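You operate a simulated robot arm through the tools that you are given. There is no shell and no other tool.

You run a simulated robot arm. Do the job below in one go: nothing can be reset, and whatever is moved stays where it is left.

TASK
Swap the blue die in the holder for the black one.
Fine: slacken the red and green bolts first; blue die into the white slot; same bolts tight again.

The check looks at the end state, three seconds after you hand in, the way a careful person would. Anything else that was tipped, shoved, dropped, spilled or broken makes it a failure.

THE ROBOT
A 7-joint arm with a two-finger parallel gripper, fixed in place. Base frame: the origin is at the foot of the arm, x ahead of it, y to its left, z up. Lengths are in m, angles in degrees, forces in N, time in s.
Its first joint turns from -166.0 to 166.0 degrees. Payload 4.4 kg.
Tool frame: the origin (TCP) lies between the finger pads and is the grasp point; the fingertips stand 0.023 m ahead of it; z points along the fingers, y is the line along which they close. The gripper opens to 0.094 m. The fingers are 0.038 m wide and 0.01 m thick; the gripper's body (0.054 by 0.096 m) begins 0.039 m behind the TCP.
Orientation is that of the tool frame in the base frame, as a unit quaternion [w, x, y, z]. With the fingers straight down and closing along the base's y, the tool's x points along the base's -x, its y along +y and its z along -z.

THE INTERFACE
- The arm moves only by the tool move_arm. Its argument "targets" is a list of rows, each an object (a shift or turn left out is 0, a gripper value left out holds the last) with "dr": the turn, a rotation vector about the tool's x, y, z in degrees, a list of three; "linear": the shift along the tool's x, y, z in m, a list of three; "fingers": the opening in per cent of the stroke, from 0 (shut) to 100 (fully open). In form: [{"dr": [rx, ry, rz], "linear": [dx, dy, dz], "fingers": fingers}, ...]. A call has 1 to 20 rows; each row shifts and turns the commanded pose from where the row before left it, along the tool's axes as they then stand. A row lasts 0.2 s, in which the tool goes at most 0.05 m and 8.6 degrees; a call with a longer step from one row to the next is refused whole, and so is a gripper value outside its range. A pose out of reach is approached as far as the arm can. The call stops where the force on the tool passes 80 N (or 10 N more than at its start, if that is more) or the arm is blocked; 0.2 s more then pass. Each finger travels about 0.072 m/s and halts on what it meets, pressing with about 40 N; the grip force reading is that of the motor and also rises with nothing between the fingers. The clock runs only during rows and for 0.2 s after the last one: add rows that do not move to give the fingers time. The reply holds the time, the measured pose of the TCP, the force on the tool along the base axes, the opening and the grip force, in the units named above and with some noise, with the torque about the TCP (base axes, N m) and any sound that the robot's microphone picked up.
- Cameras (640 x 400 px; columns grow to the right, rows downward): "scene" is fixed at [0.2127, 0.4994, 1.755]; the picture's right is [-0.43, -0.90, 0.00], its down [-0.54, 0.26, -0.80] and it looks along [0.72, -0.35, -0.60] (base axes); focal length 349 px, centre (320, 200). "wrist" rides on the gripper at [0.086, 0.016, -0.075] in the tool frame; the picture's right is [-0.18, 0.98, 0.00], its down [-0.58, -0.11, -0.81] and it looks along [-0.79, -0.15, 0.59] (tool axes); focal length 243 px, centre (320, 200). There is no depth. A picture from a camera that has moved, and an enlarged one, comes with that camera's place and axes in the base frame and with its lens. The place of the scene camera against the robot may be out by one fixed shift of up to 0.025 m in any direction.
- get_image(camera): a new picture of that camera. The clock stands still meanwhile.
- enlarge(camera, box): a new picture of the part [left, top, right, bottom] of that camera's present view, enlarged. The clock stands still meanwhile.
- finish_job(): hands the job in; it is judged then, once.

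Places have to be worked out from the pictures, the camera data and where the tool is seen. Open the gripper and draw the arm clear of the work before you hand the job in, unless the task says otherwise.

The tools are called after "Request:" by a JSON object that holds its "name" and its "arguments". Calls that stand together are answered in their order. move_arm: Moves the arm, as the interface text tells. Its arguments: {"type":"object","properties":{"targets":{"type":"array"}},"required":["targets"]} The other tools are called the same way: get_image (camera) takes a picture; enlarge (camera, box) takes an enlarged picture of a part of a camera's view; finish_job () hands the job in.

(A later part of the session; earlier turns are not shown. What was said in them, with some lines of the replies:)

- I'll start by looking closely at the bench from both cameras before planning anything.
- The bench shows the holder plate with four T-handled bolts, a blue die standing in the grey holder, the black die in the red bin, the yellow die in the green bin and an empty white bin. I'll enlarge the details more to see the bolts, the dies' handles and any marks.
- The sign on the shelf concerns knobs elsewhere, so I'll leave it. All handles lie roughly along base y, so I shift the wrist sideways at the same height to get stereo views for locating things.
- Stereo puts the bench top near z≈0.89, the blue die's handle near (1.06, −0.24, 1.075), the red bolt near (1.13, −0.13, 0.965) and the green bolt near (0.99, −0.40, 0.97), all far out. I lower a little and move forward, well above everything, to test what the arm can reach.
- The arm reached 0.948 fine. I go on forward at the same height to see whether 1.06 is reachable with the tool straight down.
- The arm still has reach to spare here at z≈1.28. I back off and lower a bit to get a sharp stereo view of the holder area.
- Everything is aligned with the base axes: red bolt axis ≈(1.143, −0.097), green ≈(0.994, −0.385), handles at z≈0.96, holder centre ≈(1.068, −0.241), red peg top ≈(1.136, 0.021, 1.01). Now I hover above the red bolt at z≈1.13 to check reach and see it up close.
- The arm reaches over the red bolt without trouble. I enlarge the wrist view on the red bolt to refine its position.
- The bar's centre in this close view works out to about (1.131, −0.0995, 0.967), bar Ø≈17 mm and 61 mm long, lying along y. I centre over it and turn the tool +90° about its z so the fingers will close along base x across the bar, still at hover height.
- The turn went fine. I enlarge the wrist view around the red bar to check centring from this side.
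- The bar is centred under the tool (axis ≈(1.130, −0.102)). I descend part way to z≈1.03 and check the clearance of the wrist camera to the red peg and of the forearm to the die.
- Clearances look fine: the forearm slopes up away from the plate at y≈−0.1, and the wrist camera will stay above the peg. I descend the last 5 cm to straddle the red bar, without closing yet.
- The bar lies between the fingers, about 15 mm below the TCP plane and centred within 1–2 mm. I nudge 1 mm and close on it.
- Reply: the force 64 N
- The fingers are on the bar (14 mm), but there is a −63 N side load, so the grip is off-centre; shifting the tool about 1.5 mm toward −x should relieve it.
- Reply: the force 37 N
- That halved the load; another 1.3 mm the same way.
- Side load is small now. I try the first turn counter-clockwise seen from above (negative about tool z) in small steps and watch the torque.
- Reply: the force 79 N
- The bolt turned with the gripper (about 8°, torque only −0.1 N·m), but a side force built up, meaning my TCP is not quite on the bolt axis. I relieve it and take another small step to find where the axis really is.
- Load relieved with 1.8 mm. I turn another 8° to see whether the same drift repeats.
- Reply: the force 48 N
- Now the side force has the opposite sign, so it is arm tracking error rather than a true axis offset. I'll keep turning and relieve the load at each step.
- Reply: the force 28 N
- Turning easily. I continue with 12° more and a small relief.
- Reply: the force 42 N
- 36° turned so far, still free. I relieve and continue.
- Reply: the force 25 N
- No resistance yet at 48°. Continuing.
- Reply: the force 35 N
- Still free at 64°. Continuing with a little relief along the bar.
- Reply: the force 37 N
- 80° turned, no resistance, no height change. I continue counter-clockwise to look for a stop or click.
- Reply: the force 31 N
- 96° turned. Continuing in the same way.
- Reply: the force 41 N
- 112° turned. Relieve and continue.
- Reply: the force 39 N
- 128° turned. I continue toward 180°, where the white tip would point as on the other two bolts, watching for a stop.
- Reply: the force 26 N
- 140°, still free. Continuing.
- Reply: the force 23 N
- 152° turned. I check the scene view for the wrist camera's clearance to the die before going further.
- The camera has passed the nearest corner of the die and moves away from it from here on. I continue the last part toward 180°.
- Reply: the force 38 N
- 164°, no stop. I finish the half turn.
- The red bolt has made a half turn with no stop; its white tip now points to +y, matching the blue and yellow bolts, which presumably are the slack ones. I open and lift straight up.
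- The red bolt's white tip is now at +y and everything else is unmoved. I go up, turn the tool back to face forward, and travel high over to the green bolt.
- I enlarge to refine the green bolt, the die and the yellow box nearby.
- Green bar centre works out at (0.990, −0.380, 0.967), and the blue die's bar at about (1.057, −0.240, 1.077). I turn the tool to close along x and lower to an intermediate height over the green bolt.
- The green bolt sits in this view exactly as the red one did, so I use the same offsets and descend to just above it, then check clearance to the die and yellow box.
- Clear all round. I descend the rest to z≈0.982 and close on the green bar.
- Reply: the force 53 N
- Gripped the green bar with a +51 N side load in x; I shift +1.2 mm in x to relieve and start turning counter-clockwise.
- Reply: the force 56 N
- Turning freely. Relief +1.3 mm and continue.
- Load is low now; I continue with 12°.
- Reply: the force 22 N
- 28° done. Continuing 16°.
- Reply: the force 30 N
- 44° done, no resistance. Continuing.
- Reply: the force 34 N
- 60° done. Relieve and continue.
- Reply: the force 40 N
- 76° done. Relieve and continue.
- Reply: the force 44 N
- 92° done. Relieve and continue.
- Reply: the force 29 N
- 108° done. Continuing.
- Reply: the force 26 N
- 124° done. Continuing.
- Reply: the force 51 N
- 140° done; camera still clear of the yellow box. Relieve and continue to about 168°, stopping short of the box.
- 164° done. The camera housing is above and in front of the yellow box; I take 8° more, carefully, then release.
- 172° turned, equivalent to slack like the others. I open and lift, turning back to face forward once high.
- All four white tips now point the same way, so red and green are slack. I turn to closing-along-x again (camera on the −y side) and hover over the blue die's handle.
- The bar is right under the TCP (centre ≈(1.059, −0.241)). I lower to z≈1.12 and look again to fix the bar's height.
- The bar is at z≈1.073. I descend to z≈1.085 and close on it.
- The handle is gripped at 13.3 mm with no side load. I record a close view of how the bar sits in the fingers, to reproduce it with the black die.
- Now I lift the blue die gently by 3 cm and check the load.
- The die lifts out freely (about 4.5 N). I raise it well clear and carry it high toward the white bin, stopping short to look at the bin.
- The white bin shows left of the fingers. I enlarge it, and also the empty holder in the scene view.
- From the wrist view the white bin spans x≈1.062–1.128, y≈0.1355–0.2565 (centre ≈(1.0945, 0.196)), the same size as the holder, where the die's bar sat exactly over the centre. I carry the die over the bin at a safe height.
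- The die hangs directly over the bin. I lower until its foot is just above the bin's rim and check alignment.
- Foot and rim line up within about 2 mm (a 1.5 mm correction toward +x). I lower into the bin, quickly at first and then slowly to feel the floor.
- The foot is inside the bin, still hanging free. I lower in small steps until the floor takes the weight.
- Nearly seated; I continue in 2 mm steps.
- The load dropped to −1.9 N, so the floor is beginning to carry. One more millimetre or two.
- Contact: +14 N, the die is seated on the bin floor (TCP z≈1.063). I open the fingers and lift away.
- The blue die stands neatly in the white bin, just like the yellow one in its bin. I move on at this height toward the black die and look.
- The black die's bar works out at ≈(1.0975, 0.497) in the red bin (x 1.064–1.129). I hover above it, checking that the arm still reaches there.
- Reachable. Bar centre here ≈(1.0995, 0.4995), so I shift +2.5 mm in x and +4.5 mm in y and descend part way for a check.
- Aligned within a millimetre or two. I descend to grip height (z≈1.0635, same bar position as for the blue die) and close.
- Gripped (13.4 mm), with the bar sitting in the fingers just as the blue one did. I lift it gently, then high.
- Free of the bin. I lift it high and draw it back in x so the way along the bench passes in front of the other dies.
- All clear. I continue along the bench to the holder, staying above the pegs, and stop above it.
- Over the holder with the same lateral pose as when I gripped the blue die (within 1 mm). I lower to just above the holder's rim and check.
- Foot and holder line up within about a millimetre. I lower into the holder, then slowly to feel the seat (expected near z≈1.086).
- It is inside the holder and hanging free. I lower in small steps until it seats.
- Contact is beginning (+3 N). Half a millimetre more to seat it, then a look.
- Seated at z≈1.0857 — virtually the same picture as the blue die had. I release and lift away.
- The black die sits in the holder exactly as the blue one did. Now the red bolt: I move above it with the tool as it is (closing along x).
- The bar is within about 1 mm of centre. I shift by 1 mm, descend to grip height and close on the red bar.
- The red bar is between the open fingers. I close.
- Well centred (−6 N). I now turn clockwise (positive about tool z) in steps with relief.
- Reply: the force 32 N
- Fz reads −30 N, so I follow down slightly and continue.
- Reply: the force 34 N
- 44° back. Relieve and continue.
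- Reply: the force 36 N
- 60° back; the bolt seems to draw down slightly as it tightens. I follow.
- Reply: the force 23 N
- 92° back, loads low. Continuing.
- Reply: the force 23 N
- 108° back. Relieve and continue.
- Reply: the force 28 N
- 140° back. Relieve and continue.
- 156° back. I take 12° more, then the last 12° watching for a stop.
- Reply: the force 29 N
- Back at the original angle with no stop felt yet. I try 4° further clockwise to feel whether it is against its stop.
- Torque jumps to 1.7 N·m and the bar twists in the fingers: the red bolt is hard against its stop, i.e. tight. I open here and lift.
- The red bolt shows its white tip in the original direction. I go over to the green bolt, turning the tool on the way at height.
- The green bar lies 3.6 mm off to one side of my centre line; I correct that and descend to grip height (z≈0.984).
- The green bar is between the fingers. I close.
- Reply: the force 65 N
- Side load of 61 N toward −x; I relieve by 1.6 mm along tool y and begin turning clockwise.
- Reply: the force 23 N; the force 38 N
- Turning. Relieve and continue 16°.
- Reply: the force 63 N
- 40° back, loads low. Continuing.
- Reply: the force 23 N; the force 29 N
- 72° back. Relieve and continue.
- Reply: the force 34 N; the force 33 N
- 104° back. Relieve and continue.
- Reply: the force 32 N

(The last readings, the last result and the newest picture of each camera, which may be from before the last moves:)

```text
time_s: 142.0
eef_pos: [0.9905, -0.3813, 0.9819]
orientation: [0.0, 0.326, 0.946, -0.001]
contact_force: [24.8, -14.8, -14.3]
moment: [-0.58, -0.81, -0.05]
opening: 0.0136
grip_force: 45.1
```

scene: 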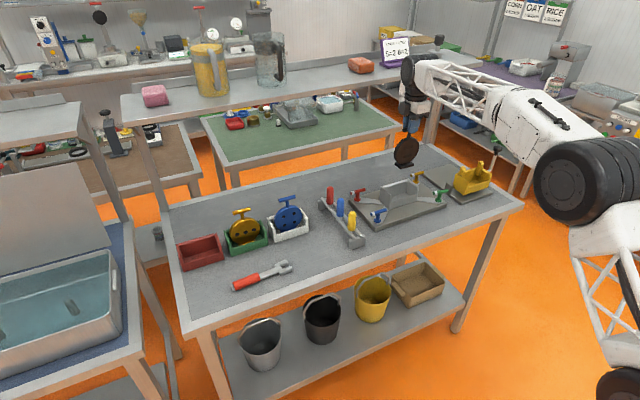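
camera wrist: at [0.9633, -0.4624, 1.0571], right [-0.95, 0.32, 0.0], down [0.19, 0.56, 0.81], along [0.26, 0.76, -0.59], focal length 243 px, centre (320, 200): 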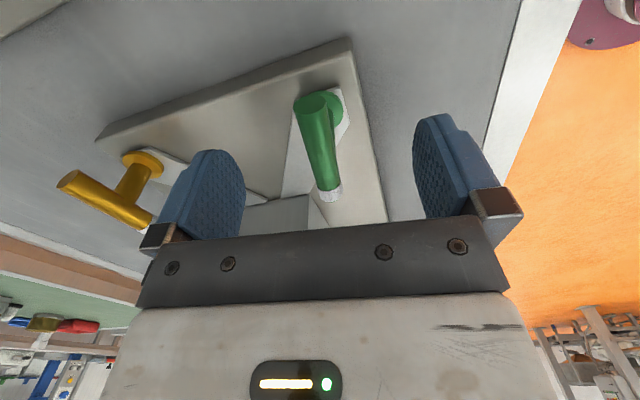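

Request:
{"name": "move_arm", "arguments": {"targets": [{"linear": [-0.0007, 0, 0.0003], "dr": [0, 0, 4]}, {"dr": [0, 0, 4]}, {"dr": [0, 0, 4]}, {"dr": [0, 0, 4]}, {"linear": [0, 0, 0]}]}}

```text
time_s: 143.2
eef_pos: [0.99, -0.3827, 0.983]
orientation: [0.0, 0.454, 0.891, 0.0]
contact_force: [-26.7, 10.2, 4.6]
moment: [0.38, 0.68, -0.01]
opening: 0.0139
grip_force: 44.9
```

136° back. Relieve and continue.

Request:
{"name": "move_arm", "arguments": {"targets": [{"linear": [0.0005, -0.0004, 0], "dr": [0, 0, 4]}, {"dr": [0, 0, 4]}, {"dr": [0, 0, 4]}, {"dr": [0, 0, 4]}, {"linear": [0, 0, 0]}]}}

```text
time_s: 144.4
eef_pos: [0.9907, -0.382, 0.983]
orientation: [0.0, 0.574, 0.819, 0.0]
contact_force: [-19.5, 4.7, 4.1]
moment: [-0.83, 0.04, 0.01]
opening: 0.0139
grip_force: 45.5
```

Request:
{"name": "move_arm", "arguments": {"targets": [{"linear": [0, -0.0004, 0], "dr": [0, 0, 4]}, {"dr": [0, 0, 4]}, {"dr": [0, 0, 4]}, {"linear": [0, 0, 0]}]}}

```text
time_s: 145.4
eef_pos: [0.9914, -0.383, 0.9831]
orientation: [0.0, 0.656, 0.755, 0.001]
contact_force: [2.2, -6.7, 8.5]
moment: [0.7, 0.12, 0.0]
opening: 0.014
grip_force: 45.4
```

8° from the original angle. I turn 8° and then a few degrees more to feel the stop.

Request:
{"name": "move_arm", "arguments": {"targets": [{"dr": [0, 0, 4]}, {"dr": [0, 0, 4]}, {"linear": [0, 0, 0]}]}}

```text
time_s: 146.2
eef_pos: [0.9892, -0.3822, 0.9821]
orientation: [0.0, 0.708, 0.706, 0.0]
contact_force: [2.2, -11.7, 8.8]
moment: [-1.45, -0.04, 0.12]
opening: 0.0137
grip_force: 44.7
```

Request:
{"name": "move_arm", "arguments": {"targets": [{"dr": [0, 0, 2]}, {"dr": [0, 0, 2]}, {"linear": [0, 0, 0]}]}}

Request:
{"name": "get_image", "arguments": {"camera": "wrist"}}

```text
time_s: 147.0
eef_pos: [0.9895, -0.3821, 0.9824]
orientation: [0.0, 0.732, 0.682, -0.001]
contact_force: [-20.7, -3.5, 14.3]
moment: [-0.05, 0.32, 1.72]
opening: 0.0163
grip_force: 44.7
```

```text
taken
camera wrist: at [1.012, -0.2967, 1.0572], right [0.97, -0.25, 0.0], down [-0.15, -0.57, 0.81], along [-0.2, -0.78, -0.59], focal length 243 px, centre (320, 200)
```

wrist: 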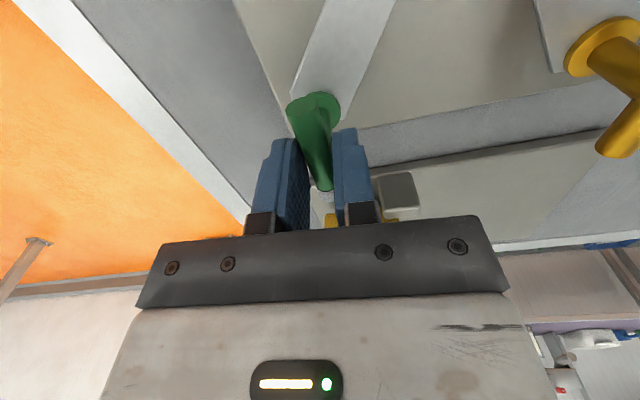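

The same firm stop (1.72 N·m) as the red bolt: the green one is tight. I open and lift straight up, then draw back.

Request:
{"name": "move_arm", "arguments": {"targets": [{"fingers": 50}, {"fingers": 100}, {"fingers": 100}, {"linear": [0, 0, -0.03]}, {"linear": [0, 0, -0.04]}, {"linear": [0, 0, -0.04]}, {"linear": [0, 0, -0.04]}, {"linear": [0, 0, -0.04]}, {"linear": [0, 0, -0.04]}, {"linear": [0, 0, -0.04]}, {"linear": [0, 0, 0]}]}}

Request:
{"name": "enlarge", "arguments": {"camera": "scene", "box": [310, 130, 510, 260]}}

Request:
{"name": "enlarge", "arguments": {"camera": "scene", "box": [160, 170, 350, 300]}}

```text
time_s: 149.4
eef_pos: [0.9899, -0.3819, 1.2525]
orientation: [0.0, 0.731, 0.682, -0.001]
contact_force: [0.3, 0.1, 0.0]
moment: [-0.02, 0.04, -0.03]
opening: 0.0941
grip_force: 0.1
```

```text
3.08 times, centred on (410, 195) of scene
camera zoom: at [0.2127, 0.4994, 1.755], right [-0.43, -0.9, 0.0], down [-0.54, 0.26, -0.8], along [0.72, -0.35, -0.6], focal length 1074 px, centre (43, 215)
```

zoom: 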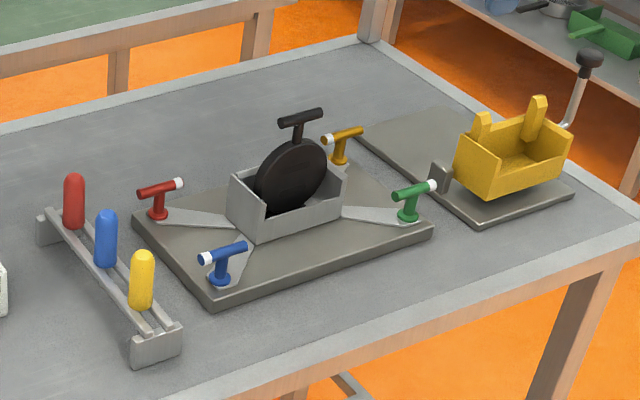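

```text
3.08 times, centred on (255, 235) of scene
camera zoom: at [0.2127, 0.4994, 1.755], right [-0.43, -0.9, 0.0], down [-0.54, 0.26, -0.8], along [0.72, -0.35, -0.6], focal length 1074 px, centre (520, 92)
```

zoom: 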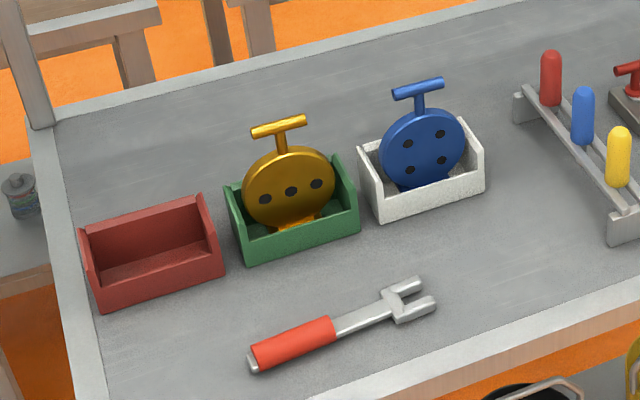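

Final state looks right: black die in the holder, blue in the white bin, red and green white tips back in their original direction, blue and yellow bolts and everything else untouched. I withdraw the arm up and back.

Request:
{"name": "move_arm", "arguments": {"targets": [{"linear": [0, 0, -0.04]}, {"linear": [0, 0, -0.04]}, {"linear": [0, 0, -0.04]}, {"linear": [0, -0.04, 0]}, {"linear": [0, -0.04, 0]}, {"linear": [0, -0.04, 0]}, {"linear": [0, -0.04, 0]}, {"linear": [0, -0.03, 0]}, {"linear": [0, 0, 0]}]}}

Request:
{"name": "get_image", "arguments": {"camera": "scene"}}

Request:
{"name": "enlarge", "arguments": {"camera": "scene", "box": [340, 150, 450, 230]}}

```text
time_s: 151.4
eef_pos: [0.7996, -0.3689, 1.3703]
orientation: [0.0, 0.731, 0.682, 0.0]
contact_force: [-0.2, -0.6, 0.2]
moment: [-0.02, 0.03, -0.02]
opening: 0.0941
grip_force: 0.0
```

```text
taken
```

scene: 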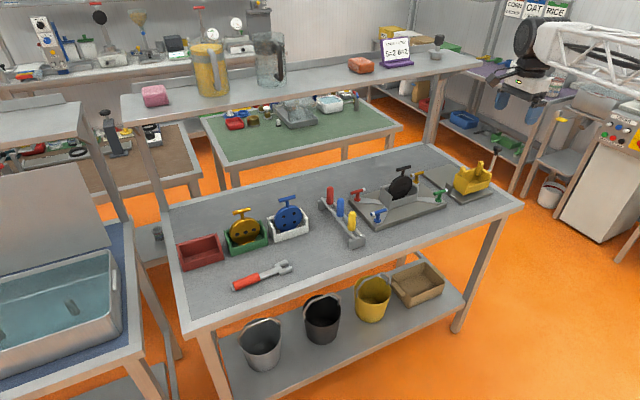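

```text
5.00 times, centred on (395, 190) of scene
camera zoom: at [0.2127, 0.4994, 1.755], right [-0.43, -0.9, 0.0], down [-0.54, 0.26, -0.8], along [0.72, -0.35, -0.6], focal length 1745 px, centre (-55, 250)
```

zoom: 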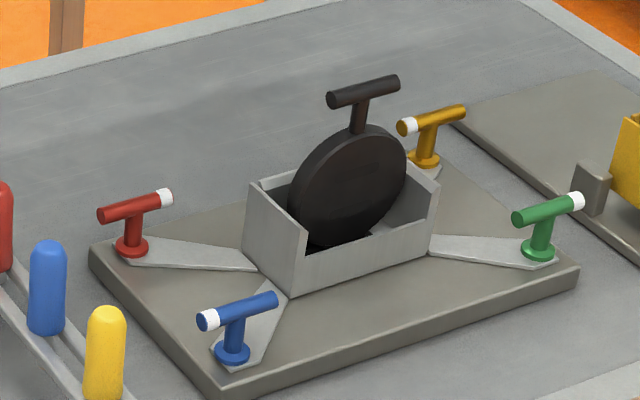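

The arm is clear, the gripper is open, the black die sits upright in the holder, both bolts are back at their stops and nothing else was disturbed. I hand in the job.

Request:
{"name": "finish_job", "arguments": {}}

```text
The job is handed in.
```

The swap is finished and handed in: the black die is in the holder and the blue die is in the white slot.

- **Bolts:** I turned red (180°) and green (172°) counter-clockwise to slacken them, and felt no stop in that direction. After the swap I turned both back clockwise until each hit a firm stop, about 1.7 N·m. Their white tips point the way they did at the start.
- **Dies:** The black die sits upright and centred in the holder, within about 1 mm of where the blue one stood. The blue die sits upright in the white slot.
- **Everything else:** The last pictures show the other bolts, the yellow die, the pegs, the wrench and the yellow box undisturbed. The red bin is now empty.

The gripper is open and the arm is drawn back clear of the bench.
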